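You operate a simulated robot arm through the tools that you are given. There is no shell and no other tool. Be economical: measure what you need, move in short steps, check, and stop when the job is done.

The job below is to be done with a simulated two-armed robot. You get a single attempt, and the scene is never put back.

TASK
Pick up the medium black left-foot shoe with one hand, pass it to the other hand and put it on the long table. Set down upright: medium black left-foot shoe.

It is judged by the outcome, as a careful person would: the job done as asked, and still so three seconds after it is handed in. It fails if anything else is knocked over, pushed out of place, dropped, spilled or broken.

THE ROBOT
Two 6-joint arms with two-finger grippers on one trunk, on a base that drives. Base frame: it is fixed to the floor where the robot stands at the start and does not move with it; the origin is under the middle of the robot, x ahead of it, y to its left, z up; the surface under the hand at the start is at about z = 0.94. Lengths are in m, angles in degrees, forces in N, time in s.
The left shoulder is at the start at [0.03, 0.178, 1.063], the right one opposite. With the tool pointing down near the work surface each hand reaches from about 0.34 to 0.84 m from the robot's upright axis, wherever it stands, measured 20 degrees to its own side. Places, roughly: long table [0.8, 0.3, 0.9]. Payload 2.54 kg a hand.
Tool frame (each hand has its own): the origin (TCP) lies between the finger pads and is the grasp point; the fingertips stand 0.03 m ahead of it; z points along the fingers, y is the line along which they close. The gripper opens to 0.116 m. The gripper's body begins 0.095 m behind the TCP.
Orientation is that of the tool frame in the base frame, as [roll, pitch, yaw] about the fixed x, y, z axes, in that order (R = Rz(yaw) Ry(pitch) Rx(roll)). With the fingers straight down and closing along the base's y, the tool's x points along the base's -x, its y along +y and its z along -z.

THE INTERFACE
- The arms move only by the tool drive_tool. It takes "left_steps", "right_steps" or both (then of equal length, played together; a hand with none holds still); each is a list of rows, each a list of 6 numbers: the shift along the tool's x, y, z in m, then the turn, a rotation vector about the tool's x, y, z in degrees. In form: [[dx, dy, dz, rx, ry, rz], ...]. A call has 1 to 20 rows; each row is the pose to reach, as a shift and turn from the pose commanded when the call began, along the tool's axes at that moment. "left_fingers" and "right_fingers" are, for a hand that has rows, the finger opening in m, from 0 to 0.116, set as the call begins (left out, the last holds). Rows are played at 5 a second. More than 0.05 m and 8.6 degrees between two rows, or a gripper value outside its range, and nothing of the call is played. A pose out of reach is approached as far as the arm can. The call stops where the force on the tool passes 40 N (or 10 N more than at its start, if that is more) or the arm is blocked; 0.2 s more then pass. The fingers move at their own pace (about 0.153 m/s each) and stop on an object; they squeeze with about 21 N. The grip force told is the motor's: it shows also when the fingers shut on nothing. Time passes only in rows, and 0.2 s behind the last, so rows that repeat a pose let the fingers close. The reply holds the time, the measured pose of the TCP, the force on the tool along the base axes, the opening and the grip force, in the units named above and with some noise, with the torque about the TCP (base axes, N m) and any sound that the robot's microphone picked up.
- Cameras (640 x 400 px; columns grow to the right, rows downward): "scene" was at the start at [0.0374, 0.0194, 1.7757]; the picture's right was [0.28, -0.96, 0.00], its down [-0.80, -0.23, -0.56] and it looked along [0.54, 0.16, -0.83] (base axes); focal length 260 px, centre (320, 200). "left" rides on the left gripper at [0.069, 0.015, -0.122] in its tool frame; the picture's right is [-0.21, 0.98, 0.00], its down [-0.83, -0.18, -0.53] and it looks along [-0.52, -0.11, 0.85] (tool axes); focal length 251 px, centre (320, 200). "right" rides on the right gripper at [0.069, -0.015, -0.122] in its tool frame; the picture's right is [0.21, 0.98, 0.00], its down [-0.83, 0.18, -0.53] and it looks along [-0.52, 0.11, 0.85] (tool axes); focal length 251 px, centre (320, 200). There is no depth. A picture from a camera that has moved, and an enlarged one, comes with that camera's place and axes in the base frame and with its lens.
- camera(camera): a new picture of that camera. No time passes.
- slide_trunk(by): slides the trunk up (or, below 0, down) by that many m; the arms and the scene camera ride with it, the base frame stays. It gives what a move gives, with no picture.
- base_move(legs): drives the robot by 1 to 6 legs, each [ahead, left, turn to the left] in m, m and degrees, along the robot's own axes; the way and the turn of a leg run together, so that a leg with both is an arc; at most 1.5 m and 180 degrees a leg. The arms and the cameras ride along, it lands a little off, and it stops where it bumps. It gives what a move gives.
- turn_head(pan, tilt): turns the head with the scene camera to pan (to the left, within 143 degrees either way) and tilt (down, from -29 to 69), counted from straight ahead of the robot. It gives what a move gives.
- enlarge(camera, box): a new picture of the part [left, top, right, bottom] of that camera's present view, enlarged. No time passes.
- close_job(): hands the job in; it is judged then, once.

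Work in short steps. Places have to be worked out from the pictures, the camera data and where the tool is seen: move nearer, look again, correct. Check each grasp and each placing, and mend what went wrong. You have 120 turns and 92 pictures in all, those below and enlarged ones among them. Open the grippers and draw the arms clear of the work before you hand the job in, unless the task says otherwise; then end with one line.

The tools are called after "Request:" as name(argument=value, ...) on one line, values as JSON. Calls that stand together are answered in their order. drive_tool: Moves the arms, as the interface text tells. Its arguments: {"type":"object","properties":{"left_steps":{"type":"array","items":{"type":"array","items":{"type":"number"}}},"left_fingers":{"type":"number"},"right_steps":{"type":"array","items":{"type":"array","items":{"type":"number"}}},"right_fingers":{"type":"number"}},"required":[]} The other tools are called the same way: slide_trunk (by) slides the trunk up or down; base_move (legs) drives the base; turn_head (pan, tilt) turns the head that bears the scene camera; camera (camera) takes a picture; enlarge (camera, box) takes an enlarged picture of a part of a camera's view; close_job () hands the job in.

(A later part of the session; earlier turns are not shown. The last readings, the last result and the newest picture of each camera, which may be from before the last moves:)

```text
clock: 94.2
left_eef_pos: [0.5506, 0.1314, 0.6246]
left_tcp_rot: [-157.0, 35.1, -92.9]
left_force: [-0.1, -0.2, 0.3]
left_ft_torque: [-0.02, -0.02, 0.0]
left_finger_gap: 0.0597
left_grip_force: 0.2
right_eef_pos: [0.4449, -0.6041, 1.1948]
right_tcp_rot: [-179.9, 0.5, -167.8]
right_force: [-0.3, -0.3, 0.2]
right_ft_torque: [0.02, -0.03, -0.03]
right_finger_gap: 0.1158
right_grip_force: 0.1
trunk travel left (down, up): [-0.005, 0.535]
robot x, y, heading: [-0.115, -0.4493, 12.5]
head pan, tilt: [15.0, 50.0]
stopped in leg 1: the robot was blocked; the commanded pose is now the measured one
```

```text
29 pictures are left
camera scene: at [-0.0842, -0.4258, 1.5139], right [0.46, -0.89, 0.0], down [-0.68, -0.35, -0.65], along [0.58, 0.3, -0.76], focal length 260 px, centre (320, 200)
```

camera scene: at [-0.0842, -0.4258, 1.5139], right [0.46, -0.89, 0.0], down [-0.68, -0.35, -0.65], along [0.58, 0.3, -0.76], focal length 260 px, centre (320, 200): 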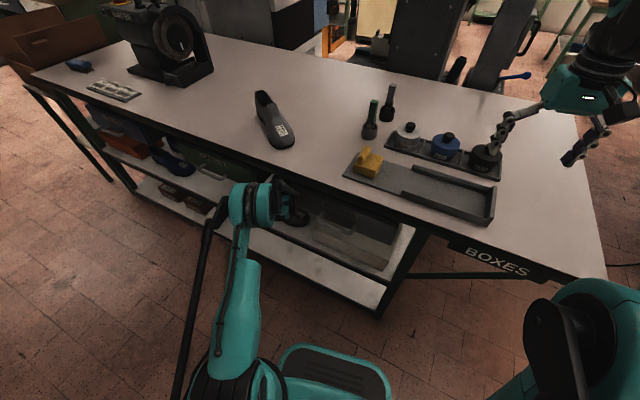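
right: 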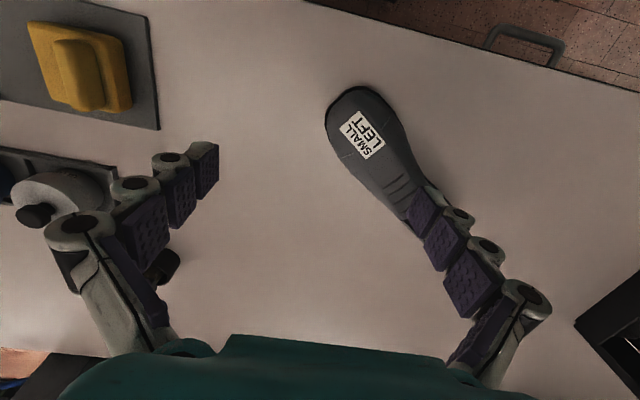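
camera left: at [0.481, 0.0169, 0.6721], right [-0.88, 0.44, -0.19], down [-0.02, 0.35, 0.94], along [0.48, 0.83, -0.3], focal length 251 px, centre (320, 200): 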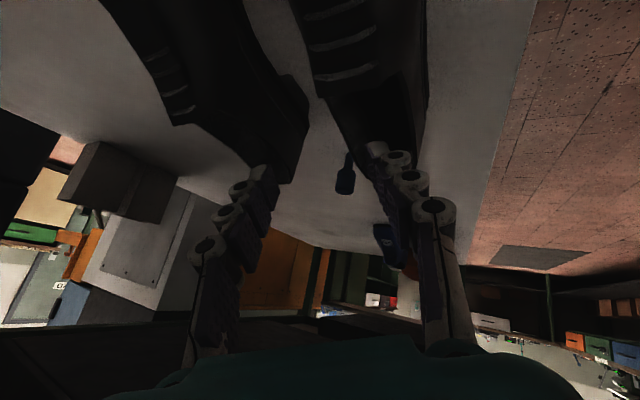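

The forearm met the table edge. I'll approach with the forearm pointing straight in and the arm more extended (lower elbow): back out, turn to heading 0, and re-pose the arm outside.

Request:
base_move(legs=[[-0.244, 0.054, 0], [0, 0, -12.5], [-0.135, 0.14, 0]])

Request:
drive_tool(left_fingers=0.05, left_steps=[[0.026, -0.029, -0.005, 0, 0, 0], [0.052, -0.058, -0.009, 0, 0, 0], [0.077, -0.087, -0.014, 0, 0, 0], [0.103, -0.116, -0.018, 0, 0, 0], [0.129, -0.145, -0.023, 0, 0, 0], [0.129, -0.145, -0.023, 0, 0, 0]])

Request:
camera(camera="scene")

```text
clock: 98.0
left_eef_pos: [0.2828, 0.1146, 0.6168]
left_tcp_rot: [-157.4, 35.0, -105.7]
left_force: [0.0, 0.4, 0.8]
left_ft_torque: [0.0, -0.04, 0.0]
left_finger_gap: 0.0599
left_grip_force: 0.0
right_eef_pos: [0.0228, -0.5783, 1.1925]
right_tcp_rot: [-179.8, 0.0, 179.7]
right_force: [-0.5, 0.2, 0.3]
right_ft_torque: [-0.04, -0.01, -0.03]
right_finger_gap: 0.1161
right_grip_force: 0.1
trunk travel left (down, up): [-0.005, 0.535]
robot x, y, heading: [-0.4966, -0.3106, -0.1]
head pan, tilt: [15.0, 50.0]
```

```text
clock: 99.4
left_eef_pos: [0.3624, -0.0661, 0.6089]
left_tcp_rot: [-157.6, 34.9, -105.6]
left_force: [0.3, 0.4, -0.3]
left_ft_torque: [-0.01, 0.04, -0.01]
left_finger_gap: 0.05
left_grip_force: 0.0
right_eef_pos: [0.0246, -0.5793, 1.1924]
right_tcp_rot: [-180.0, -0.1, 179.6]
right_force: [0.0, 0.6, -0.1]
right_ft_torque: [0.03, -0.01, -0.02]
right_finger_gap: 0.1162
right_grip_force: 0.1
trunk travel left (down, up): [-0.005, 0.535]
robot x, y, heading: [-0.4954, -0.31, -0.2]
head pan, tilt: [15.0, 50.0]
```

```text
28 pictures are left
camera scene: at [-0.4511, -0.2908, 1.5136], right [0.26, -0.97, 0.0], down [-0.74, -0.2, -0.64], along [0.62, 0.16, -0.77], focal length 260 px, centre (320, 200)
```

scene: 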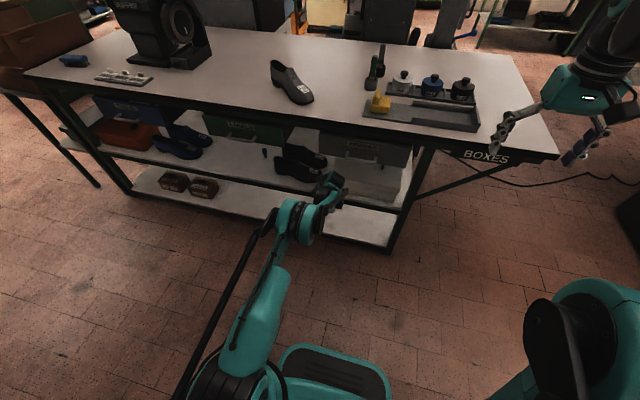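

The raised pose is reached without complaint. I test the lowered pose here to learn the real limit before going in.

Request:
drive_tool(left_steps=[[0.016, 0.009, 0.0207, 0, 0, 0], [0.0316, 0.0176, 0.0414, 0, 0, 0], [0.0316, 0.0176, 0.0414, 0, 0, 0]])

Request:
enlarge(camera="scene", box=[210, 120, 402, 240])

```text
clock: 100.2
left_eef_pos: [0.339, -0.0634, 0.5764]
left_tcp_rot: [-157.6, 35.0, -105.7]
left_force: [-0.5, 1.0, -0.4]
left_ft_torque: [0.03, 0.0, 0.0]
left_finger_gap: 0.0498
left_grip_force: 0.2
left hand out of reach, approached as far as the arm can: row 1, 2, 3
right_eef_pos: [0.0245, -0.5787, 1.1932]
right_tcp_rot: [-179.9, 0.0, 179.7]
right_force: [-0.2, 0.1, 0.4]
right_ft_torque: [0.01, -0.03, -0.03]
right_finger_gap: 0.1157
right_grip_force: 0.2
trunk travel left (down, up): [-0.005, 0.535]
robot x, y, heading: [-0.4942, -0.3081, -0.1]
head pan, tilt: [15.0, 50.0]
```

```text
3.33 times, centred on (306, 180) of scene
camera zoom: at [-0.4511, -0.291, 1.5136], right [0.26, -0.97, 0.0], down [-0.74, -0.2, -0.64], along [0.62, 0.16, -0.77], focal length 866 px, centre (367, 267)
```

zoom: 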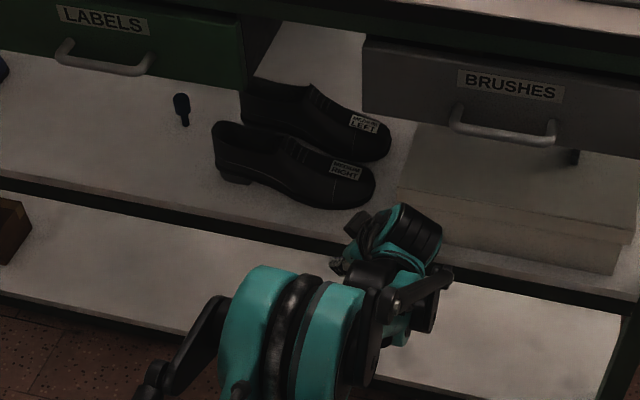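

The limit gives TCP–elbow spacing of ~0.36 m, enough to reach x≈0.64 with the elbow outside the table. I raise the hand 4 cm, turn 6° left and line up with the drawer gap.

Request:
drive_tool(left_steps=[[-0.0115, -0.0064, -0.015, 0, 0, 0], [-0.023, -0.0128, -0.03, 0, 0, 0], [-0.023, -0.0128, -0.03, 0, 0, 0]])

Request:
base_move(legs=[[0, 0, 6], [0.0105, 0.0995, 0], [0.119, -0.0125, 0]])

Request:
camera(camera="scene")

```text
clock: 101.0
left_eef_pos: [0.3395, -0.0646, 0.6143]
left_tcp_rot: [-157.5, 34.8, -105.7]
left_force: [-0.2, 0.9, 0.5]
left_ft_torque: [-0.04, 0.0, 0.0]
left_finger_gap: 0.0499
left_grip_force: 0.1
right_eef_pos: [0.0242, -0.5781, 1.1912]
right_tcp_rot: [-179.9, -0.1, 179.8]
right_force: [-0.5, -0.6, 0.3]
right_ft_torque: [0.0, 0.0, -0.01]
right_finger_gap: 0.116
right_grip_force: 0.1
trunk travel left (down, up): [-0.005, 0.535]
robot x, y, heading: [-0.496, -0.3108, -0.2]
head pan, tilt: [15.0, 50.0]
```

```text
clock: 103.5
left_eef_pos: [0.4265, 0.1207, 0.6141]
left_tcp_rot: [-157.6, 34.9, -99.7]
left_force: [0.3, -0.3, -0.3]
left_ft_torque: [0.02, -0.01, 0.0]
left_finger_gap: 0.0503
left_grip_force: 0.0
right_eef_pos: [0.1684, -0.4247, 1.1911]
right_tcp_rot: [-179.9, -0.1, -174.2]
right_force: [0.3, -0.4, -0.4]
right_ft_torque: [-0.01, 0.07, 0.02]
right_finger_gap: 0.1158
right_grip_force: 0.0
trunk travel left (down, up): [-0.005, 0.535]
robot x, y, heading: [-0.3767, -0.2132, 6.1]
head pan, tilt: [15.0, 50.0]
```

```text
26 pictures are left
camera scene: at [-0.334, -0.1884, 1.5135], right [0.36, -0.93, 0.0], down [-0.72, -0.27, -0.64], along [0.6, 0.23, -0.77], focal length 260 px, centre (320, 200)
```

scene: 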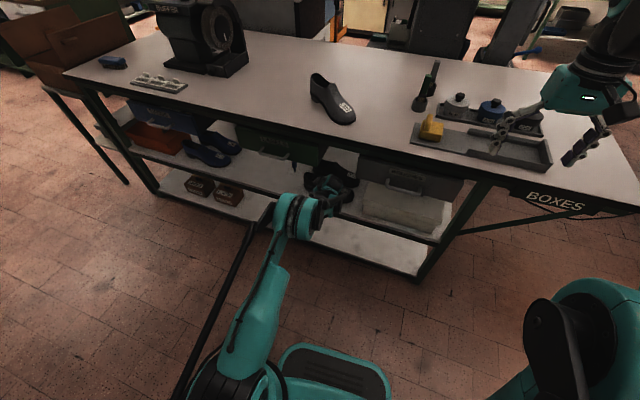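

Aligned at y≈0.12. I drive in 0.13 m and look.

Request:
base_move(legs=[[0.129, -0.0136, 0]])

Request:
camera(camera="left")

```text
clock: 104.8
left_eef_pos: [0.5557, 0.1214, 0.6131]
left_tcp_rot: [-157.5, 35.0, -99.5]
left_force: [0.3, 0.5, -0.6]
left_ft_torque: [0.02, 0.01, 0.0]
left_finger_gap: 0.0498
left_grip_force: 0.2
right_eef_pos: [0.3003, -0.4232, 1.1913]
right_tcp_rot: [-179.9, -0.1, -174.3]
right_force: [0.0, 0.2, 0.6]
right_ft_torque: [0.02, 0.07, 0.02]
right_finger_gap: 0.1159
right_grip_force: 0.1
trunk travel left (down, up): [-0.005, 0.535]
robot x, y, heading: [-0.2466, -0.2093, 5.8]
head pan, tilt: [15.0, 50.0]
```

```text
25 pictures are left
camera left: at [0.4767, 0.0161, 0.6622], right [-0.83, 0.53, -0.18], down [0.02, 0.36, 0.93], along [0.56, 0.77, -0.31], focal length 251 px, centre (320, 200)
```

left: 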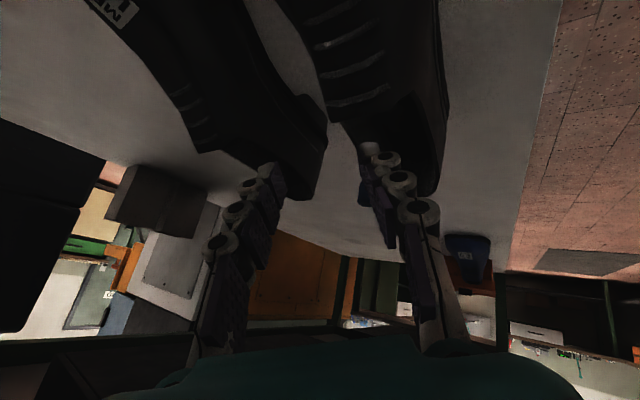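

No contact. Refined: target near wall x≈0.632, other shoe's far wall ≈0.57. I drive another 0.068 m.

Request:
base_move(legs=[[0.0676, -0.0071, 0]])

Request:
camera(camera="left")

```text
clock: 105.8
left_eef_pos: [0.6254, 0.1237, 0.6149]
left_tcp_rot: [-157.5, 34.9, -99.6]
left_force: [0.2, 0.0, 0.0]
left_ft_torque: [-0.03, 0.01, 0.0]
left_finger_gap: 0.0497
left_grip_force: 0.1
right_eef_pos: [0.3687, -0.4214, 1.1923]
right_tcp_rot: [-179.9, 0.1, -174.2]
right_force: [0.7, 0.8, 0.4]
right_ft_torque: [-0.01, 0.02, -0.03]
right_finger_gap: 0.1161
right_grip_force: 0.0
trunk travel left (down, up): [-0.005, 0.535]
robot x, y, heading: [-0.1789, -0.2126, 5.8]
head pan, tilt: [15.0, 50.0]
```

```text
24 pictures are left
camera left: at [0.5452, 0.0176, 0.6628], right [-0.83, 0.53, -0.18], down [0.02, 0.36, 0.93], along [0.56, 0.77, -0.31], focal length 251 px, centre (320, 200)
```

left: 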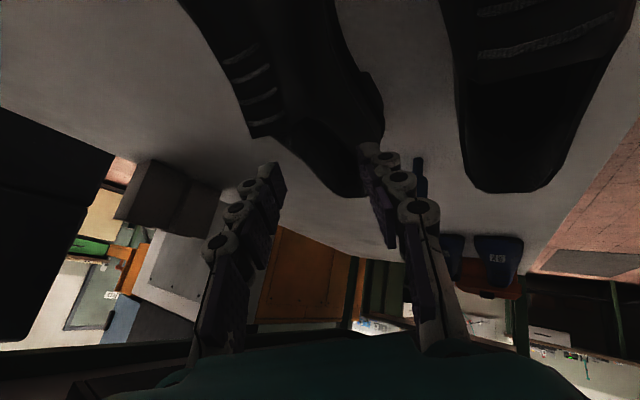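

I enlarge the area of the fingers and the opening.

Request:
enlarge(camera="left", box=[220, 80, 412, 200])

```text
3.33 times, centred on (316, 140) of left
camera zoom: at [0.5452, 0.0176, 0.6628], right [-0.83, 0.53, -0.18], down [0.02, 0.36, 0.93], along [0.56, 0.77, -0.31], focal length 838 px, centre (333, 400)
```

zoom: 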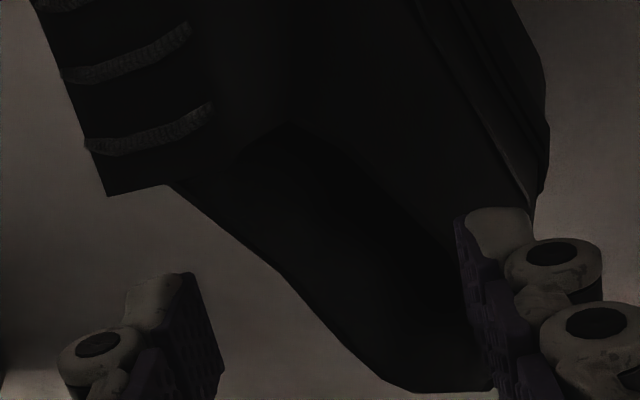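

The near collar edge runs from (0.63, 0.105) to (0.642, 0.225), right between the finger tips. I nudge the base 1.5 cm in and lower the hand so the fingers straddle the wall.

Request:
base_move(legs=[[0.015, -0.0016, 0]])

Request:
drive_tool(left_steps=[[0.0115, 0.0064, 0.015, 0, 0, 0], [0.0173, 0.0096, 0.0226, 0, 0, 0], [0.023, 0.0128, 0.03, 0, 0, 0], [0.029, 0.016, 0.038, 0, 0, 0], [0.035, 0.0195, 0.046, 0, 0, 0], [0.035, 0.0195, 0.046, 0, 0, 0]])

Request:
camera(camera="left")

```text
clock: 106.6
left_eef_pos: [0.6271, 0.123, 0.6104]
left_tcp_rot: [-157.5, 34.9, -99.4]
left_force: [-0.3, 0.0, -1.2]
left_ft_torque: [0.02, -0.02, -0.01]
left_finger_gap: 0.05
left_grip_force: 0.2
right_eef_pos: [0.3738, -0.4216, 1.1919]
right_tcp_rot: [-179.7, 0.0, -174.1]
right_force: [-0.8, 0.1, -0.6]
right_ft_torque: [0.02, 0.0, -0.03]
right_finger_gap: 0.116
right_grip_force: 0.1
trunk travel left (down, up): [-0.005, 0.535]
robot x, y, heading: [-0.1726, -0.2148, 6.1]
head pan, tilt: [15.0, 50.0]
stopped in leg 1: the robot was blocked; the commanded pose is now the measured one
```

```text
clock: 108.0
left_eef_pos: [0.6172, 0.1231, 0.5632]
left_tcp_rot: [-157.5, 34.9, -99.4]
left_force: [1.5, 2.3, 2.5]
left_ft_torque: [-0.07, -0.05, 0.08]
left_finger_gap: 0.0508
left_grip_force: 1.2
left hand out of reach, approached as far as the arm can: row 4, 5, 6
right_eef_pos: [0.3737, -0.4219, 1.1914]
right_tcp_rot: [-179.9, -0.1, -174.2]
right_force: [-0.1, 0.6, 0.1]
right_ft_torque: [0.0, 0.02, -0.05]
right_finger_gap: 0.1157
right_grip_force: 0.0
trunk travel left (down, up): [-0.005, 0.535]
robot x, y, heading: [-0.1715, -0.2115, 6.2]
head pan, tilt: [15.0, 50.0]
```

```text
22 pictures are left
camera left: at [0.536, 0.0179, 0.612], right [-0.83, 0.53, -0.18], down [0.02, 0.36, 0.93], along [0.56, 0.77, -0.31], focal length 251 px, centre (320, 200)
```

left: 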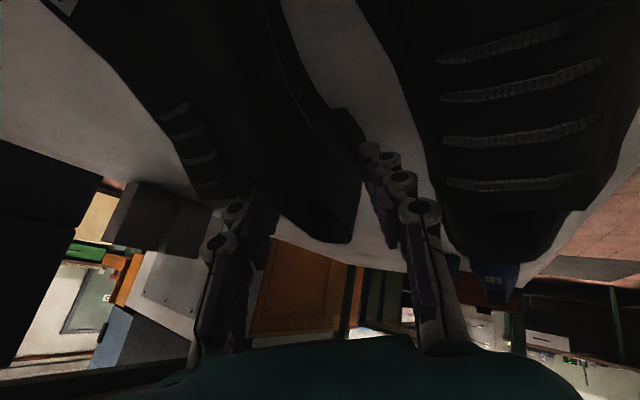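

The inner finger is inside the opening and the outer one between the shoes. I close the fingers.

Request:
drive_tool(left_fingers=0, left_steps=[[0, 0, 0, 0, 0, 0], [0, 0, 0, 0, 0, 0], [0, 0, 0, 0, 0, 0], [0, 0, 0, 0, 0, 0]])

Request:
camera(camera="left")

```text
clock: 109.0
left_eef_pos: [0.6172, 0.1231, 0.5629]
left_tcp_rot: [-157.5, 35.0, -99.3]
left_force: [1.1, -3.4, 2.2]
left_ft_torque: [-0.81, 0.13, 0.26]
left_finger_gap: 0.0056
left_grip_force: 21.8
right_eef_pos: [0.3733, -0.4237, 1.1928]
right_tcp_rot: [-179.9, 0.1, -174.1]
right_force: [0.0, -0.5, 0.8]
right_ft_torque: [0.04, 0.03, 0.0]
right_finger_gap: 0.116
right_grip_force: 0.1
trunk travel left (down, up): [-0.005, 0.535]
robot x, y, heading: [-0.1727, -0.209, 6.1]
head pan, tilt: [15.0, 50.0]
```

```text
21 pictures are left
camera left: at [0.536, 0.0175, 0.6121], right [-0.83, 0.53, -0.18], down [0.02, 0.36, 0.93], along [0.56, 0.77, -0.31], focal length 251 px, centre (320, 200)
```

left: 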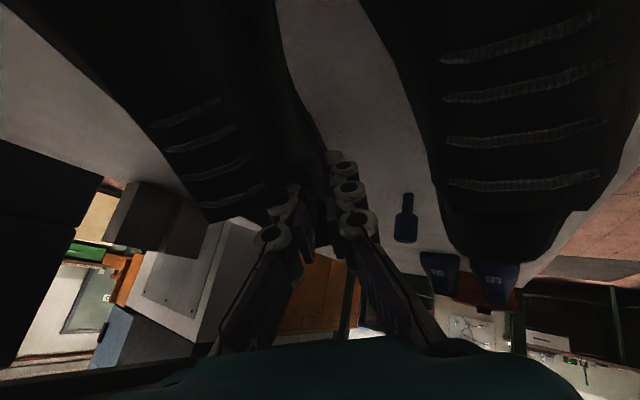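

The fingers hold a thin wall (5.6 mm, 22 N). I lift in small coordinated steps: arm up and forward, base back, so the forearm stays clear of the table edge.

Request:
drive_tool(left_steps=[[-0.005, -0.007, -0.0033, 0, 0, 0], [-0.01, -0.0135, -0.0066, 0, 0, 0], [-0.015, -0.02, -0.01, 0, 0, 0], [-0.02, -0.027, -0.0132, 0, 0, 0]])

Request:
camera(camera="left")

```text
clock: 110.0
left_eef_pos: [0.6374, 0.1237, 0.5926]
left_tcp_rot: [-157.4, 34.9, -99.4]
left_force: [-0.9, -0.7, -3.6]
left_ft_torque: [0.24, 0.1, 0.03]
left_finger_gap: 0.0061
left_grip_force: 21.5
right_eef_pos: [0.3753, -0.4222, 1.1916]
right_tcp_rot: [-179.8, 0.0, -174.1]
right_force: [-0.3, -0.6, 0.3]
right_ft_torque: [-0.02, -0.04, -0.01]
right_finger_gap: 0.1161
right_grip_force: 0.0
trunk travel left (down, up): [-0.005, 0.535]
robot x, y, heading: [-0.1763, -0.2129, 6.2]
head pan, tilt: [15.0, 50.0]
```

```text
20 pictures are left
camera left: at [0.5573, 0.0186, 0.6411], right [-0.83, 0.53, -0.18], down [0.02, 0.36, 0.93], along [0.56, 0.77, -0.31], focal length 251 px, centre (320, 200)
```

left: 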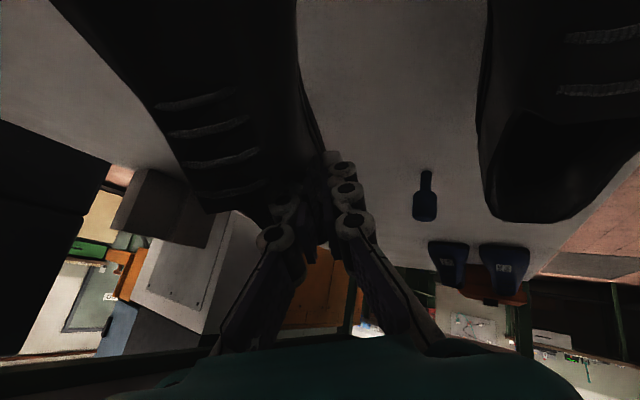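

The shoe is lifted (≈3.6 N) and steady in the grip; the other shoe is untouched. I continue: base back, arm up and forward.

Request:
base_move(legs=[[-0.02, 0.002, 0]])

Request:
drive_tool(left_steps=[[-0.005, -0.007, -0.0033, 0, 0, 0], [-0.01, -0.0135, -0.0066, 0, 0, 0], [-0.015, -0.02, -0.01, 0, 0, 0], [-0.02, -0.027, -0.0132, 0, 0, 0]])

Request:
base_move(legs=[[-0.02, 0.002, 0]])

Request:
drive_tool(left_steps=[[-0.005, -0.007, -0.0033, 0, 0, 0], [-0.01, -0.0135, -0.0066, 0, 0, 0], [-0.015, -0.02, -0.01, 0, 0, 0], [-0.02, -0.027, -0.0132, 0, 0, 0]])

Request:
camera(camera="left")

```text
clock: 110.8
left_eef_pos: [0.6166, 0.1238, 0.5929]
left_tcp_rot: [-157.3, 34.9, -99.3]
left_force: [-0.2, -0.6, -4.2]
left_ft_torque: [0.18, 0.06, -0.03]
left_finger_gap: 0.0061
left_grip_force: 20.6
right_eef_pos: [0.3534, -0.4231, 1.1911]
right_tcp_rot: [-179.8, 0.0, -174.1]
right_force: [-1.4, 0.4, 0.6]
right_ft_torque: [0.0, -0.08, -0.03]
right_finger_gap: 0.116
right_grip_force: 0.0
trunk travel left (down, up): [-0.005, 0.535]
robot x, y, heading: [-0.1916, -0.2108, 6.3]
head pan, tilt: [15.0, 50.0]
```

```text
clock: 111.8
left_eef_pos: [0.6315, 0.122, 0.6128]
left_tcp_rot: [-157.5, 34.8, -99.6]
left_force: [0.6, 0.2, -3.4]
left_ft_torque: [0.21, 0.09, 0.02]
left_finger_gap: 0.0057
left_grip_force: 20.9
right_eef_pos: [0.3517, -0.4219, 1.1908]
right_tcp_rot: [-179.8, -0.1, -174.2]
right_force: [0.1, 0.4, 0.3]
right_ft_torque: [0.03, -0.01, -0.02]
right_finger_gap: 0.116
right_grip_force: 0.2
trunk travel left (down, up): [-0.005, 0.535]
robot x, y, heading: [-0.194, -0.215, 6.1]
head pan, tilt: [15.0, 50.0]
```

```text
clock: 112.6
left_eef_pos: [0.617, 0.1244, 0.6246]
left_tcp_rot: [-157.4, 34.8, -99.4]
left_force: [0.0, -0.2, -2.7]
left_ft_torque: [0.19, 0.06, -0.05]
left_finger_gap: 0.0062
left_grip_force: 21.3
right_eef_pos: [0.3328, -0.4232, 1.1932]
right_tcp_rot: [-179.8, -0.1, -174.1]
right_force: [-0.6, 0.0, 1.2]
right_ft_torque: [0.01, -0.07, 0.0]
right_finger_gap: 0.1163
right_grip_force: 0.0
trunk travel left (down, up): [-0.005, 0.535]
robot x, y, heading: [-0.2097, -0.2149, 6.0]
head pan, tilt: [15.0, 50.0]
```

```text
clock: 113.6
left_eef_pos: [0.6349, 0.1244, 0.6466]
left_tcp_rot: [-157.6, 34.9, -99.5]
left_force: [0.3, 0.4, -3.6]
left_ft_torque: [0.23, 0.05, 0.01]
left_finger_gap: 0.0059
left_grip_force: 20.6
right_eef_pos: [0.332, -0.421, 1.192]
right_tcp_rot: [-179.8, -0.1, -174.0]
right_force: [-0.4, 0.4, -0.7]
right_ft_torque: [-0.02, 0.0, -0.03]
right_finger_gap: 0.116
right_grip_force: 0.1
trunk travel left (down, up): [-0.005, 0.535]
robot x, y, heading: [-0.2163, -0.2148, 5.9]
head pan, tilt: [15.0, 50.0]
```

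```text
19 pictures are left
camera left: at [0.5545, 0.019, 0.6944], right [-0.83, 0.53, -0.18], down [0.02, 0.36, 0.93], along [0.56, 0.77, -0.31], focal length 251 px, centre (320, 200)
```

left: 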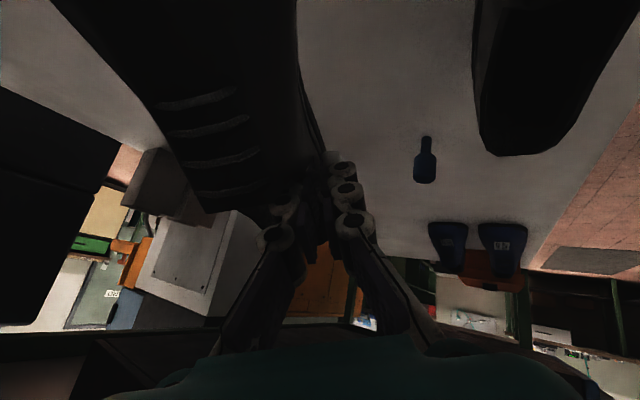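

Lift is 8 cm so far. I continue with base back and arm up until the sole clears the other shoe.

Request:
base_move(legs=[[-0.025, 0.0026, 0]])

Request:
drive_tool(left_steps=[[-0.005, -0.007, -0.0033, 0, 0, 0], [-0.01, -0.0135, -0.0066, 0, 0, 0], [-0.015, -0.02, -0.01, 0, 0, 0], [-0.02, -0.027, -0.0132, 0, 0, 0]])

Request:
base_move(legs=[[-0.025, 0.0026, 0]])

Request:
drive_tool(left_steps=[[-0.005, -0.007, -0.0033, 0, 0, 0], [-0.01, -0.0135, -0.0066, 0, 0, 0], [-0.015, -0.02, -0.01, 0, 0, 0], [-0.02, -0.027, -0.0132, 0, 0, 0]])

Request:
camera(camera="scene")

```text
clock: 114.4
left_eef_pos: [0.615, 0.1216, 0.6535]
left_tcp_rot: [-157.6, 34.9, -99.8]
left_force: [1.0, -26.4, -13.4]
left_ft_torque: [3.29, -0.35, 1.74]
left_finger_gap: 0.006
left_grip_force: 21.0
right_eef_pos: [0.3113, -0.4248, 1.1912]
right_tcp_rot: [-179.9, -0.2, -174.0]
right_force: [0.6, 0.4, -0.2]
right_ft_torque: [-0.02, -0.01, 0.0]
right_finger_gap: 0.1163
right_grip_force: 0.0
trunk travel left (down, up): [-0.005, 0.535]
robot x, y, heading: [-0.2393, -0.2106, 6.1]
head pan, tilt: [15.0, 50.0]
```

```text
clock: 115.4
left_eef_pos: [0.6225, 0.1205, 0.653]
left_tcp_rot: [-157.5, 34.6, -99.6]
left_force: [-10.7, -18.4, -24.5]
left_ft_torque: [2.5, -2.36, 1.05]
left_finger_gap: 0.0062
left_grip_force: 21.0
right_eef_pos: [0.3094, -0.4211, 1.1911]
right_tcp_rot: [-179.7, -0.2, -174.0]
right_force: [-0.5, -0.7, -1.0]
right_ft_torque: [0.03, 0.0, 0.04]
right_finger_gap: 0.1158
right_grip_force: 0.0
trunk travel left (down, up): [-0.005, 0.535]
robot x, y, heading: [-0.2359, -0.2181, 6.2]
head pan, tilt: [15.0, 50.0]
```

```text
clock: 116.2
left_eef_pos: [0.6187, 0.1208, 0.6487]
left_tcp_rot: [-158.8, 34.5, -100.5]
left_force: [-0.6, 0.1, -3.8]
left_ft_torque: [0.29, 0.09, 0.01]
left_finger_gap: 0.0062
left_grip_force: 21.2
right_eef_pos: [0.3044, -0.4199, 1.1818]
right_tcp_rot: [-179.8, -1.2, -174.2]
right_force: [-0.6, 0.1, -0.5]
right_ft_torque: [0.0, -0.01, 0.01]
right_finger_gap: 0.116
right_grip_force: 0.1
trunk travel left (down, up): [-0.005, 0.535]
robot x, y, heading: [-0.2619, -0.2147, 5.7]
head pan, tilt: [15.0, 50.0]
```

```text
clock: 117.4
left_eef_pos: [0.6129, 0.121, 0.6503]
left_tcp_rot: [-158.0, 34.6, -100.1]
left_force: [1.0, -0.5, -4.3]
left_ft_torque: [0.2, 0.09, 0.05]
left_finger_gap: 0.0061
left_grip_force: 20.6
left hand out of reach, approached as far as the arm can: row 4
right_eef_pos: [0.2945, -0.4211, 1.1906]
right_tcp_rot: [-179.7, -0.6, -174.3]
right_force: [0.4, -0.5, 0.0]
right_ft_torque: [0.01, -0.03, 0.02]
right_finger_gap: 0.116
right_grip_force: 0.1
trunk travel left (down, up): [-0.005, 0.535]
robot x, y, heading: [-0.2621, -0.211, 6.2]
head pan, tilt: [15.0, 50.0]
stopped in row 4 (left hand): the arm was blocked; the commanded pose is now the measured one
```

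```text
18 pictures are left
camera scene: at [-0.2071, -0.1853, 1.5147], right [0.36, -0.93, 0.0], down [-0.72, -0.28, -0.64], along [0.59, 0.23, -0.77], focal length 260 px, centre (320, 200)
```

scene: 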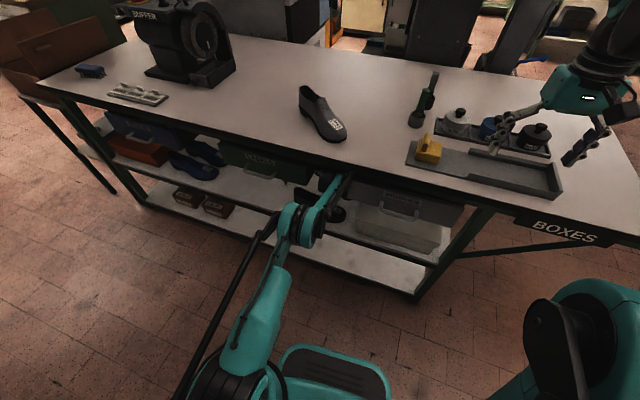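

The wrist brushed the drawer side and the forearm is near the table's underside, so straight lifting is limited. I raise the shoe further by tipping the tool up 25° about the wrist, shifting 1.5 cm away from the drawer.

Request:
drive_tool(left_steps=[[0.002, 0.004, 0.004, 0, 0, 0], [-0.002, -0.01, -0.001, 5.05, -2.3, -2.9], [-0.007, -0.025, -0.007, 10.1, -4.65, -5.7], [-0.012, -0.04, -0.0125, 15.15, -7, -8.6], [-0.0167, -0.0543, -0.018, 20.2, -9.3, -11.45], [-0.0167, -0.0543, -0.018, 20.2, -9.3, -11.45]])

Request:
camera(camera="left")

```text
clock: 118.8
left_eef_pos: [0.6521, 0.1033, 0.7018]
left_tcp_rot: [-126.9, 35.1, -81.9]
left_force: [0.4, -0.6, -4.9]
left_ft_torque: [0.22, 0.13, 0.02]
left_finger_gap: 0.0059
left_grip_force: 21.0
left hand out of reach, approached as far as the arm can: row 1
right_eef_pos: [0.2853, -0.4249, 1.1916]
right_tcp_rot: [-179.8, -0.1, -174.2]
right_force: [0.2, 0.2, -0.3]
right_ft_torque: [0.02, 0.0, -0.05]
right_finger_gap: 0.116
right_grip_force: 0.1
trunk travel left (down, up): [-0.005, 0.535]
robot x, y, heading: [-0.2583, -0.2163, 6.2]
head pan, tilt: [15.0, 50.0]
```

```text
17 pictures are left
camera left: at [0.5588, -0.0015, 0.7132], right [-0.67, 0.54, -0.52], down [-0.37, 0.36, 0.86], along [0.65, 0.76, -0.04], focal length 251 px, centre (320, 200)
```

left: 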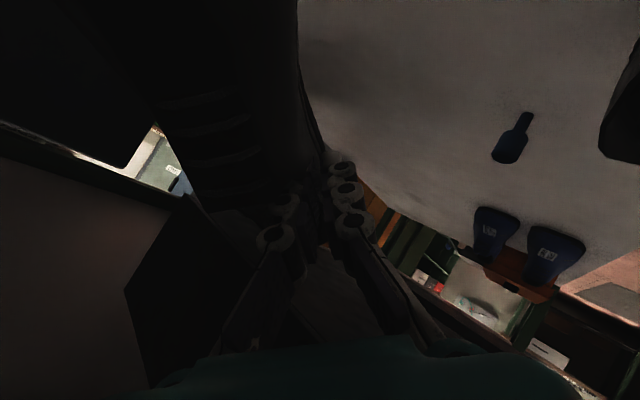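

Only the shoe's weight is felt. I retreat straight back 0.1 m over the other shoe and check.

Request:
base_move(legs=[[-0.0995, 0.0105, 0]])

Request:
camera(camera="left")

```text
clock: 120.0
left_eef_pos: [0.5523, 0.1024, 0.704]
left_tcp_rot: [-126.7, 35.2, -82.0]
left_force: [-1.0, -0.3, -2.4]
left_ft_torque: [0.21, 0.18, -0.01]
left_finger_gap: 0.0061
left_grip_force: 21.3
right_eef_pos: [0.1812, -0.4248, 1.1924]
right_tcp_rot: [-179.8, 0.1, -174.3]
right_force: [-0.7, 0.4, 0.4]
right_ft_torque: [0.01, -0.08, 0.04]
right_finger_gap: 0.1161
right_grip_force: 0.1
trunk travel left (down, up): [-0.005, 0.535]
robot x, y, heading: [-0.365, -0.2115, 5.6]
head pan, tilt: [15.0, 50.0]
```

```text
16 pictures are left
camera left: at [0.4581, -0.0028, 0.7142], right [-0.67, 0.54, -0.52], down [-0.37, 0.36, 0.86], along [0.65, 0.76, -0.04], focal length 251 px, centre (320, 200)
```

left: 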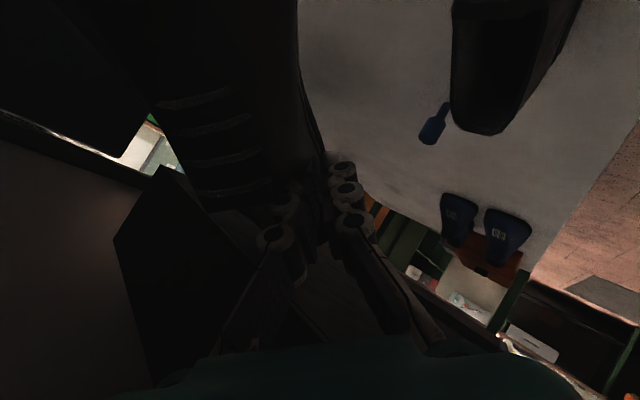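

No contact. I continue back out.

Request:
base_move(legs=[[-0.0995, 0.0105, 0]])

Request:
base_move(legs=[[-0.179, 0.019, 0]])

Request:
camera(camera="scene")

```text
clock: 121.1
left_eef_pos: [0.4504, 0.1028, 0.7036]
left_tcp_rot: [-126.7, 35.2, -81.9]
left_force: [-0.2, 0.6, -2.2]
left_ft_torque: [0.18, 0.17, -0.05]
left_finger_gap: 0.0059
left_grip_force: 21.0
right_eef_pos: [0.0812, -0.4242, 1.1927]
right_tcp_rot: [-179.8, 0.0, -174.2]
right_force: [0.0, 0.2, 0.6]
right_ft_torque: [-0.01, -0.07, 0.02]
right_finger_gap: 0.116
right_grip_force: 0.1
trunk travel left (down, up): [-0.005, 0.535]
robot x, y, heading: [-0.4637, -0.2159, 5.7]
head pan, tilt: [15.0, 50.0]
```

```text
clock: 122.6
left_eef_pos: [0.2668, 0.1048, 0.7042]
left_tcp_rot: [-126.7, 35.2, -81.8]
left_force: [0.6, 0.7, -2.7]
left_ft_torque: [0.21, 0.16, -0.01]
left_finger_gap: 0.0059
left_grip_force: 20.8
right_eef_pos: [-0.1014, -0.4241, 1.1934]
right_tcp_rot: [-179.8, 0.0, -174.1]
right_force: [-0.8, 0.5, 0.8]
right_ft_torque: [-0.01, -0.04, -0.04]
right_finger_gap: 0.1158
right_grip_force: 0.0
trunk travel left (down, up): [-0.005, 0.535]
robot x, y, heading: [-0.6472, -0.2143, 6.0]
head pan, tilt: [15.0, 50.0]
```

```text
15 pictures are left
camera scene: at [-0.6052, -0.1889, 1.5136], right [0.36, -0.93, 0.0], down [-0.71, -0.28, -0.64], along [0.6, 0.23, -0.77], focal length 260 px, centre (320, 200)
```

scene: 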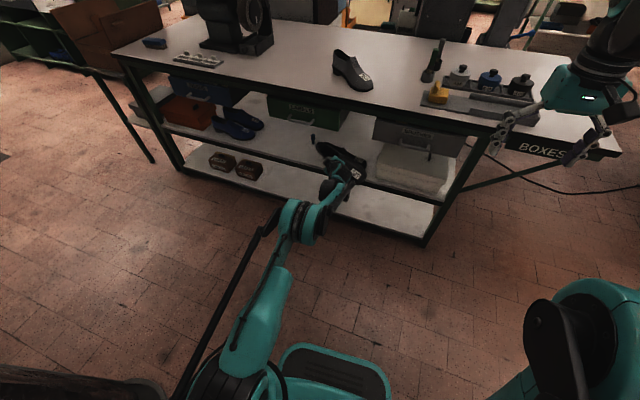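

The shoe is out. I back off slightly more and raise the trunk to working height, then set the shoe level and bring it closer, toe toward the right hand.

Request:
base_move(legs=[[-0.08, 0, 0]])

Request:
slide_trunk(by=0.3)

Request:
drive_tool(left_steps=[[0.00625, 0.0126, -0.032, 0.16, 3.3, 4.16], [0.0125, 0.0252, -0.064, 0.32, 6.6, 8.3], [0.0188, 0.0379, -0.096, 0.5, 9.9, 12.5], [0.025, 0.0505, -0.128, 0.65, 13.15, 16.65], [0.0312, 0.063, -0.16, 0.8, 16.4, 20.8], [0.0375, 0.0757, -0.1917, 1, 19.7, 25], [0.0437, 0.0884, -0.2236, 1.15, 23, 29.1], [0.05, 0.101, -0.2556, 1.3, 26.3, 33.3], [0.05, 0.101, -0.2556, 1.3, 26.3, 33.3]])

Request:
turn_head(pan=0, tilt=45)

Request:
camera(camera="scene")

```text
clock: 123.7
left_eef_pos: [0.2101, 0.1264, 0.7007]
left_tcp_rot: [-126.9, 35.1, -80.6]
left_force: [-0.2, 0.3, -3.4]
left_ft_torque: [0.25, 0.1, 0.01]
left_finger_gap: 0.0061
left_grip_force: 21.0
right_eef_pos: [-0.1451, -0.4091, 1.1912]
right_tcp_rot: [-179.8, -0.1, -172.9]
right_force: [0.0, 0.1, 0.4]
right_ft_torque: [-0.07, 0.03, 0.03]
right_finger_gap: 0.1158
right_grip_force: 0.0
trunk travel left (down, up): [-0.005, 0.535]
robot x, y, heading: [-0.6914, -0.2137, 7.4]
head pan, tilt: [15.0, 50.0]
```

```text
clock: 126.7
left_eef_pos: [0.2101, 0.1268, 1.0015]
left_tcp_rot: [-126.8, 35.2, -80.5]
left_force: [-0.3, 0.0, -4.6]
left_ft_torque: [0.24, 0.17, 0.02]
left_finger_gap: 0.006
left_grip_force: 20.7
right_eef_pos: [-0.1455, -0.4094, 1.492]
right_tcp_rot: [-179.8, -0.1, -172.7]
right_force: [-0.8, 0.9, 0.2]
right_ft_torque: [-0.03, 0.01, -0.01]
right_finger_gap: 0.1161
right_grip_force: 0.0
trunk travel left (down, up): [-0.305, 0.235]
robot x, y, heading: [-0.7007, -0.2139, 7.5]
head pan, tilt: [15.0, 50.0]
```

```text
clock: 128.7
left_eef_pos: [-0.0409, 0.0004, 1.0335]
left_tcp_rot: [-157.1, 35.0, -133.2]
left_force: [0.2, 0.1, -4.7]
left_ft_torque: [0.25, -0.05, 0.01]
left_finger_gap: 0.0061
left_grip_force: 21.2
right_eef_pos: [-0.1454, -0.4101, 1.4913]
right_tcp_rot: [-179.8, -0.2, -172.8]
right_force: [0.0, 0.3, -0.9]
right_ft_torque: [-0.01, 0.02, -0.01]
right_finger_gap: 0.1162
right_grip_force: 0.0
trunk travel left (down, up): [-0.305, 0.235]
robot x, y, heading: [-0.6995, -0.2093, 7.1]
head pan, tilt: [15.0, 50.0]
```

```text
clock: 129.4
left_eef_pos: [-0.0406, -0.0005, 1.0339]
left_tcp_rot: [-157.1, 35.0, -133.0]
left_force: [0.5, 0.4, -3.8]
left_ft_torque: [0.21, -0.08, 0.01]
left_finger_gap: 0.0057
left_grip_force: 21.0
right_eef_pos: [-0.1472, -0.4094, 1.4923]
right_tcp_rot: [-179.8, -0.1, -172.8]
right_force: [-1.0, 0.1, -0.2]
right_ft_torque: [0.0, 0.0, 0.0]
right_finger_gap: 0.1161
right_grip_force: 0.0
trunk travel left (down, up): [-0.305, 0.235]
robot x, y, heading: [-0.6981, -0.2127, 7.0]
head pan, tilt: [0.0, 45.0]
```

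```text
14 pictures are left
camera scene: at [-0.6462, -0.2062, 1.8204], right [0.13, -0.99, 0.0], down [-0.7, -0.09, -0.71], along [0.7, 0.09, -0.71], focal length 260 px, centre (320, 200)
```

scene: 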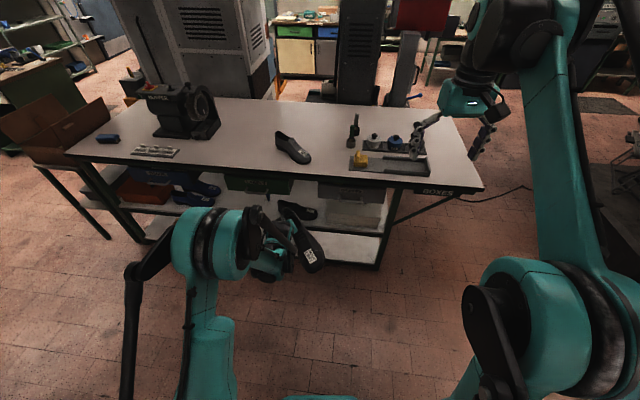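

The other shoe remains on the shelf. I enlarge the held shoe to measure it for the right-hand grasp.

Request:
enlarge(camera="scene", box=[232, 190, 360, 270])

```text
5.00 times, centred on (296, 230) of scene
camera zoom: at [-0.6462, -0.2062, 1.8204], right [0.13, -0.99, 0.0], down [-0.7, -0.09, -0.71], along [0.7, 0.09, -0.71], focal length 1300 px, centre (440, 50)
```

zoom: 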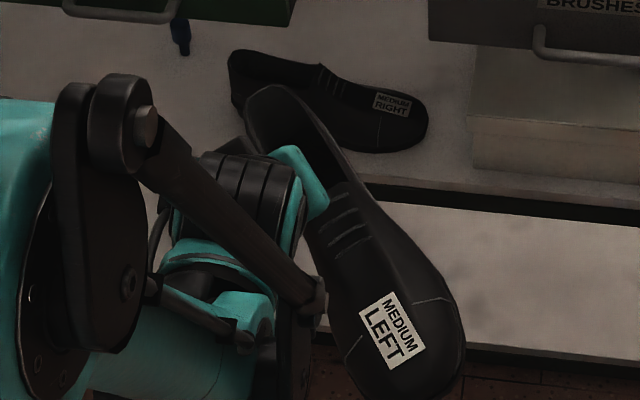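

I measure: toe direction az≈−149°, toe tip near (−0.16, −0.14), sole at z≈0.926. I move the shoe 12 cm forward to give the right arm room, and turn the right tool to point at the toe (az 31°, 30° down, camera on top) while coming down at the side.

Request:
drive_tool(left_steps=[[-0.025, -0.0168, 0.0262, 0, 0, 0], [-0.05, -0.0337, 0.0525, 0, 0, 0], [-0.075, -0.0505, 0.0787, 0, 0, 0]])

Request:
drive_tool(right_fingers=0.116, right_steps=[[-0.0051, 0.0018, 0.0146, -3.96, 0.84, 6.86], [-0.0102, 0.0036, 0.0292, -7.92, 1.68, 13.72], [-0.0153, 0.0055, 0.0438, -11.88, 2.52, 20.58], [-0.0204, 0.0073, 0.0584, -15.84, 3.36, 27.44], [-0.0255, 0.0091, 0.073, -19.8, 4.2, 34.3], [-0.0306, 0.011, 0.0876, -23.76, 5.04, 41.16], [-0.0357, 0.0128, 0.1022, -27.72, 5.88, 48.02], [-0.0408, 0.0146, 0.1168, -31.68, 6.72, 54.88], [-0.0459, 0.0164, 0.1314, -35.64, 7.56, 61.74], [-0.051, 0.0183, 0.146, -39.6, 8.4, 68.6], [-0.0561, 0.02, 0.1606, -43.56, 9.24, 75.46], [-0.0612, 0.0219, 0.1752, -47.52, 10.08, 82.32], [-0.0663, 0.0237, 0.1898, -51.48, 10.92, 89.18], [-0.0714, 0.0256, 0.2044, -55.44, 11.76, 96.04], [-0.0765, 0.0274, 0.219, -59.4, 12.6, 102.9], [-0.0816, 0.0292, 0.2336, -63.36, 13.44, 109.76], [-0.0867, 0.031, 0.2482, -67.32, 14.28, 116.62], [-0.0918, 0.0329, 0.2628, -71.28, 15.12, 123.48], [-0.0969, 0.0347, 0.2774, -75.24, 15.96, 130.34], [-0.102, 0.0365, 0.292, -79.2, 16.8, 137.2]])

Request:
camera(camera="right")

```text
clock: 130.2
left_eef_pos: [0.0845, 0.0149, 1.0264]
left_tcp_rot: [-157.1, 34.9, -133.1]
left_force: [1.3, -1.2, -4.6]
left_ft_torque: [0.25, -0.04, 0.01]
left_finger_gap: 0.0057
left_grip_force: 20.6
right_eef_pos: [-0.1443, -0.41, 1.492]
right_tcp_rot: [-179.7, -0.2, -172.8]
right_force: [0.4, -0.1, 0.2]
right_ft_torque: [-0.03, 0.06, -0.02]
right_finger_gap: 0.116
right_grip_force: 0.0
trunk travel left (down, up): [-0.305, 0.235]
robot x, y, heading: [-0.6935, -0.211, 7.0]
head pan, tilt: [0.0, 45.0]
```

```text
clock: 134.4
left_eef_pos: [0.0826, 0.0144, 1.0292]
left_tcp_rot: [-157.1, 34.9, -133.0]
left_force: [0.5, 0.3, -2.8]
left_ft_torque: [0.23, -0.02, 0.0]
left_finger_gap: 0.0059
left_grip_force: 20.9
right_eef_pos: [-0.0495, -0.3636, 1.1997]
right_tcp_rot: [179.9, -59.9, 31.1]
right_force: [-0.3, -0.3, 0.4]
right_ft_torque: [0.02, 0.01, -0.04]
right_finger_gap: 0.1159
right_grip_force: 0.0
trunk travel left (down, up): [-0.305, 0.235]
robot x, y, heading: [-0.6966, -0.2135, 7.3]
head pan, tilt: [0.0, 45.0]
```

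```text
12 pictures are left
camera right: at [-0.1172, -0.385, 1.3216], right [0.6, -0.78, 0.19], down [-0.66, -0.61, -0.45], along [0.46, 0.14, -0.88], focal length 251 px, centre (320, 200)
```

right: 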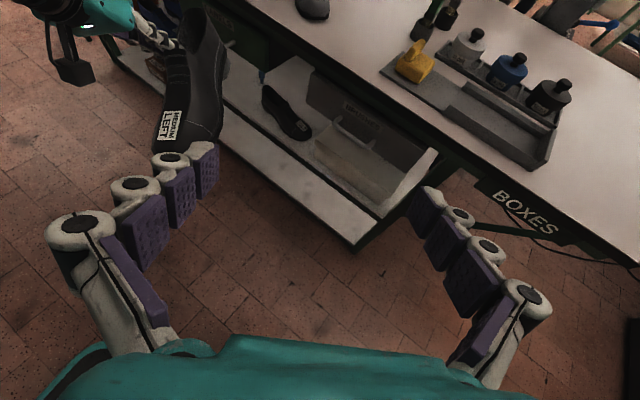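

The label position agrees between both cameras (≈(0, −0.086)). I bring the right hand to a pre-grasp 9 cm before the toe.

Request:
drive_tool(right_steps=[[-0.0165, -0.0266, 0.0227, 0, 0, 0], [-0.033, -0.0532, 0.0454, 0, 0, 0], [-0.0495, -0.08, 0.068, 0, 0, 0], [-0.066, -0.1065, 0.0907, 0, 0, 0], [-0.0825, -0.133, 0.1134, 0, 0, 0], [-0.099, -0.16, 0.136, 0, 0, 0], [-0.1155, -0.1864, 0.1588, 0, 0, 0], [-0.132, -0.213, 0.1815, 0, 0, 0]])

Request:
camera(camera="right")

```text
clock: 136.2
left_eef_pos: [0.0823, 0.0163, 1.0287]
left_tcp_rot: [-157.1, 34.9, -133.0]
left_force: [0.8, 0.7, -3.4]
left_ft_torque: [0.26, -0.06, 0.0]
left_finger_gap: 0.0061
left_grip_force: 21.0
right_eef_pos: [-0.0392, -0.1202, 1.0374]
right_tcp_rot: [179.7, -59.7, 31.4]
right_force: [0.2, -0.9, -0.9]
right_ft_torque: [0.02, 0.03, 0.01]
right_finger_gap: 0.1157
right_grip_force: 0.0
right hand out of reach, approached as far as the arm can: row 5, 6, 7, 8
trunk travel left (down, up): [-0.305, 0.235]
robot x, y, heading: [-0.6978, -0.2125, 7.6]
head pan, tilt: [0.0, 45.0]
```

```text
11 pictures are left
camera right: at [-0.107, -0.1421, 1.159], right [0.6, -0.78, 0.19], down [-0.66, -0.61, -0.44], along [0.46, 0.14, -0.88], focal length 251 px, centre (320, 200)
```

right: 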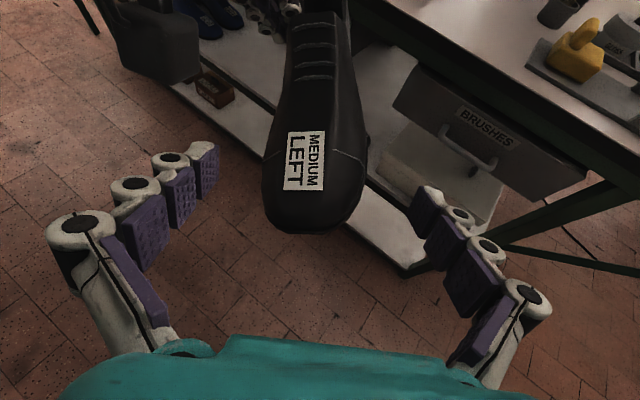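

Lateral alignment with the toe looks right. I move down and forward onto the toe.

Request:
drive_tool(right_steps=[[-0.01, -0.0005, 0.0165, 0, 0, 0], [-0.02, -0.001, 0.033, 0, 0, 0], [-0.03, -0.0016, 0.0494, 0, 0, 0], [-0.0405, -0.002, 0.066, 0, 0, 0], [-0.0506, -0.0027, 0.0823, 0, 0, 0], [-0.0506, -0.0027, 0.0823, 0, 0, 0]])

Request:
camera(camera="right")

```text
clock: 137.7
left_eef_pos: [0.0823, 0.0144, 1.0285]
left_tcp_rot: [-157.3, 35.1, -133.0]
left_force: [-0.8, 0.0, -3.6]
left_ft_torque: [0.27, -0.04, 0.0]
left_finger_gap: 0.006
left_grip_force: 20.4
right_eef_pos: [0.003, -0.092, 0.9525]
right_tcp_rot: [179.7, -59.7, 31.3]
right_force: [-0.8, 0.6, -0.2]
right_ft_torque: [0.01, 0.0, 0.03]
right_finger_gap: 0.1161
right_grip_force: 0.1
right hand out of reach, approached as far as the arm can: row 1, 2, 3, 4, 5, 6
trunk travel left (down, up): [-0.305, 0.235]
robot x, y, heading: [-0.6991, -0.2095, 7.1]
head pan, tilt: [0.0, 45.0]
```

```text
10 pictures are left
camera right: at [-0.0642, -0.1136, 1.0736], right [0.6, -0.78, 0.19], down [-0.66, -0.61, -0.44], along [0.46, 0.14, -0.88], focal length 251 px, centre (320, 200)
```

right: 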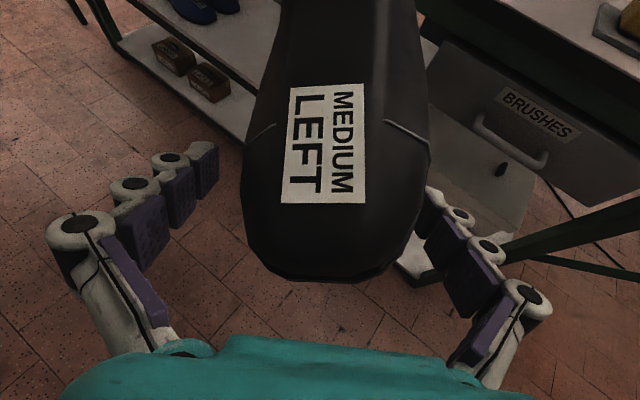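

The fingers straddle the toe. I shift 6 mm to centre and close the right hand.

Request:
drive_tool(right_steps=[[0, 0.006, 0, 0, 0, 0], [0, 0.006, 0, 0, 0, 0]])

Request:
drive_tool(right_fingers=0, right_steps=[[0, 0, 0, 0, 0, 0], [0, 0, 0, 0, 0, 0], [0, 0, 0, 0, 0, 0]])

Request:
camera(camera="right")

```text
clock: 138.2
left_eef_pos: [0.0821, 0.0146, 1.0294]
left_tcp_rot: [-157.0, 35.0, -132.9]
left_force: [-0.4, 0.6, -3.7]
left_ft_torque: [0.24, -0.07, -0.04]
left_finger_gap: 0.0062
left_grip_force: 21.4
right_eef_pos: [0.0064, -0.0955, 0.9507]
right_tcp_rot: [179.8, -59.9, 31.4]
right_force: [0.5, 0.0, -0.4]
right_ft_torque: [-0.03, 0.03, -0.01]
right_finger_gap: 0.1161
right_grip_force: 0.0
trunk travel left (down, up): [-0.305, 0.235]
robot x, y, heading: [-0.6966, -0.2094, 7.3]
head pan, tilt: [0.0, 45.0]
```

```text
clock: 139.1
left_eef_pos: [0.0828, 0.0151, 1.03]
left_tcp_rot: [-157.0, 35.0, -133.0]
left_force: [12.6, 1.6, -1.0]
left_ft_torque: [0.21, -0.44, 0.61]
left_finger_gap: 0.0062
left_grip_force: 20.7
right_eef_pos: [0.0052, -0.0954, 0.952]
right_tcp_rot: [179.7, -59.9, 31.5]
right_force: [-12.4, -0.6, 0.5]
right_ft_torque: [-0.07, -0.32, 0.62]
right_finger_gap: 0.0908
right_grip_force: 20.8
trunk travel left (down, up): [-0.305, 0.235]
robot x, y, heading: [-0.6947, -0.2144, 7.2]
head pan, tilt: [0.0, 45.0]
```

```text
9 pictures are left
camera right: at [-0.0613, -0.1176, 1.0724], right [0.6, -0.78, 0.19], down [-0.66, -0.61, -0.45], along [0.46, 0.14, -0.88], focal length 251 px, centre (320, 200)
```

right: 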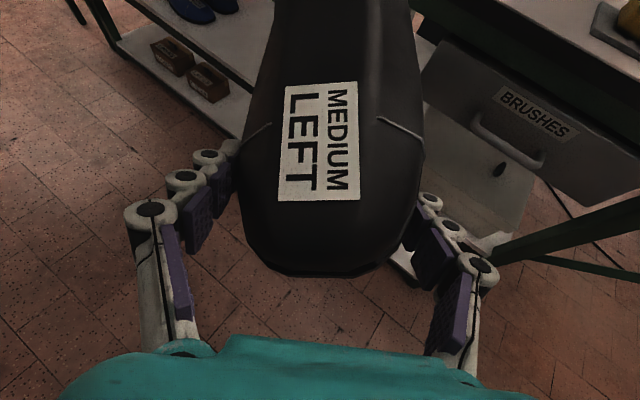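

Held at 0.091 m but on the tapering toe (it pushes the hand back). I open, advance 1.5 cm toward the widest part and close again.

Request:
drive_tool(right_fingers=0.116, right_steps=[[0, 0, 0, 0, 0, 0], [0, 0, 0, 0, 0, 0], [0.004, 0, 0.0065, 0, 0, 0], [0.0075, 0, 0.013, 0, 0, 0], [0.0075, 0, 0.013, 0, 0, 0]])

Request:
drive_tool(right_fingers=0, right_steps=[[0, 0, 0, 0, 0, 0], [0, 0, 0, 0, 0, 0], [0, 0, 0, 0, 0, 0]])

```text
clock: 140.2
left_eef_pos: [0.0827, 0.0161, 1.0291]
left_tcp_rot: [-157.1, 35.1, -133.0]
left_force: [-0.9, 0.7, -3.4]
left_ft_torque: [0.24, -0.05, 0.01]
left_finger_gap: 0.0061
left_grip_force: 20.9
right_eef_pos: [0.0192, -0.0866, 0.9522]
right_tcp_rot: [179.7, -60.0, 31.4]
right_force: [-0.3, 0.1, -0.5]
right_ft_torque: [-0.04, -0.02, -0.01]
right_finger_gap: 0.1161
right_grip_force: 0.1
trunk travel left (down, up): [-0.305, 0.235]
robot x, y, heading: [-0.696, -0.2081, 7.3]
head pan, tilt: [0.0, 45.0]
```

```text
clock: 141.1
left_eef_pos: [0.0816, 0.0146, 1.0297]
left_tcp_rot: [-157.0, 35.0, -133.0]
left_force: [10.5, 2.2, -1.1]
left_ft_torque: [0.3, -0.49, 0.3]
left_finger_gap: 0.0059
left_grip_force: 21.6
right_eef_pos: [0.0185, -0.087, 0.9503]
right_tcp_rot: [179.7, -59.8, 31.4]
right_force: [-10.1, -2.2, -0.6]
right_ft_torque: [-0.16, -0.2, 0.6]
right_finger_gap: 0.0927
right_grip_force: 20.4
trunk travel left (down, up): [-0.305, 0.235]
robot x, y, heading: [-0.6966, -0.2098, 7.5]
head pan, tilt: [0.0, 45.0]
```

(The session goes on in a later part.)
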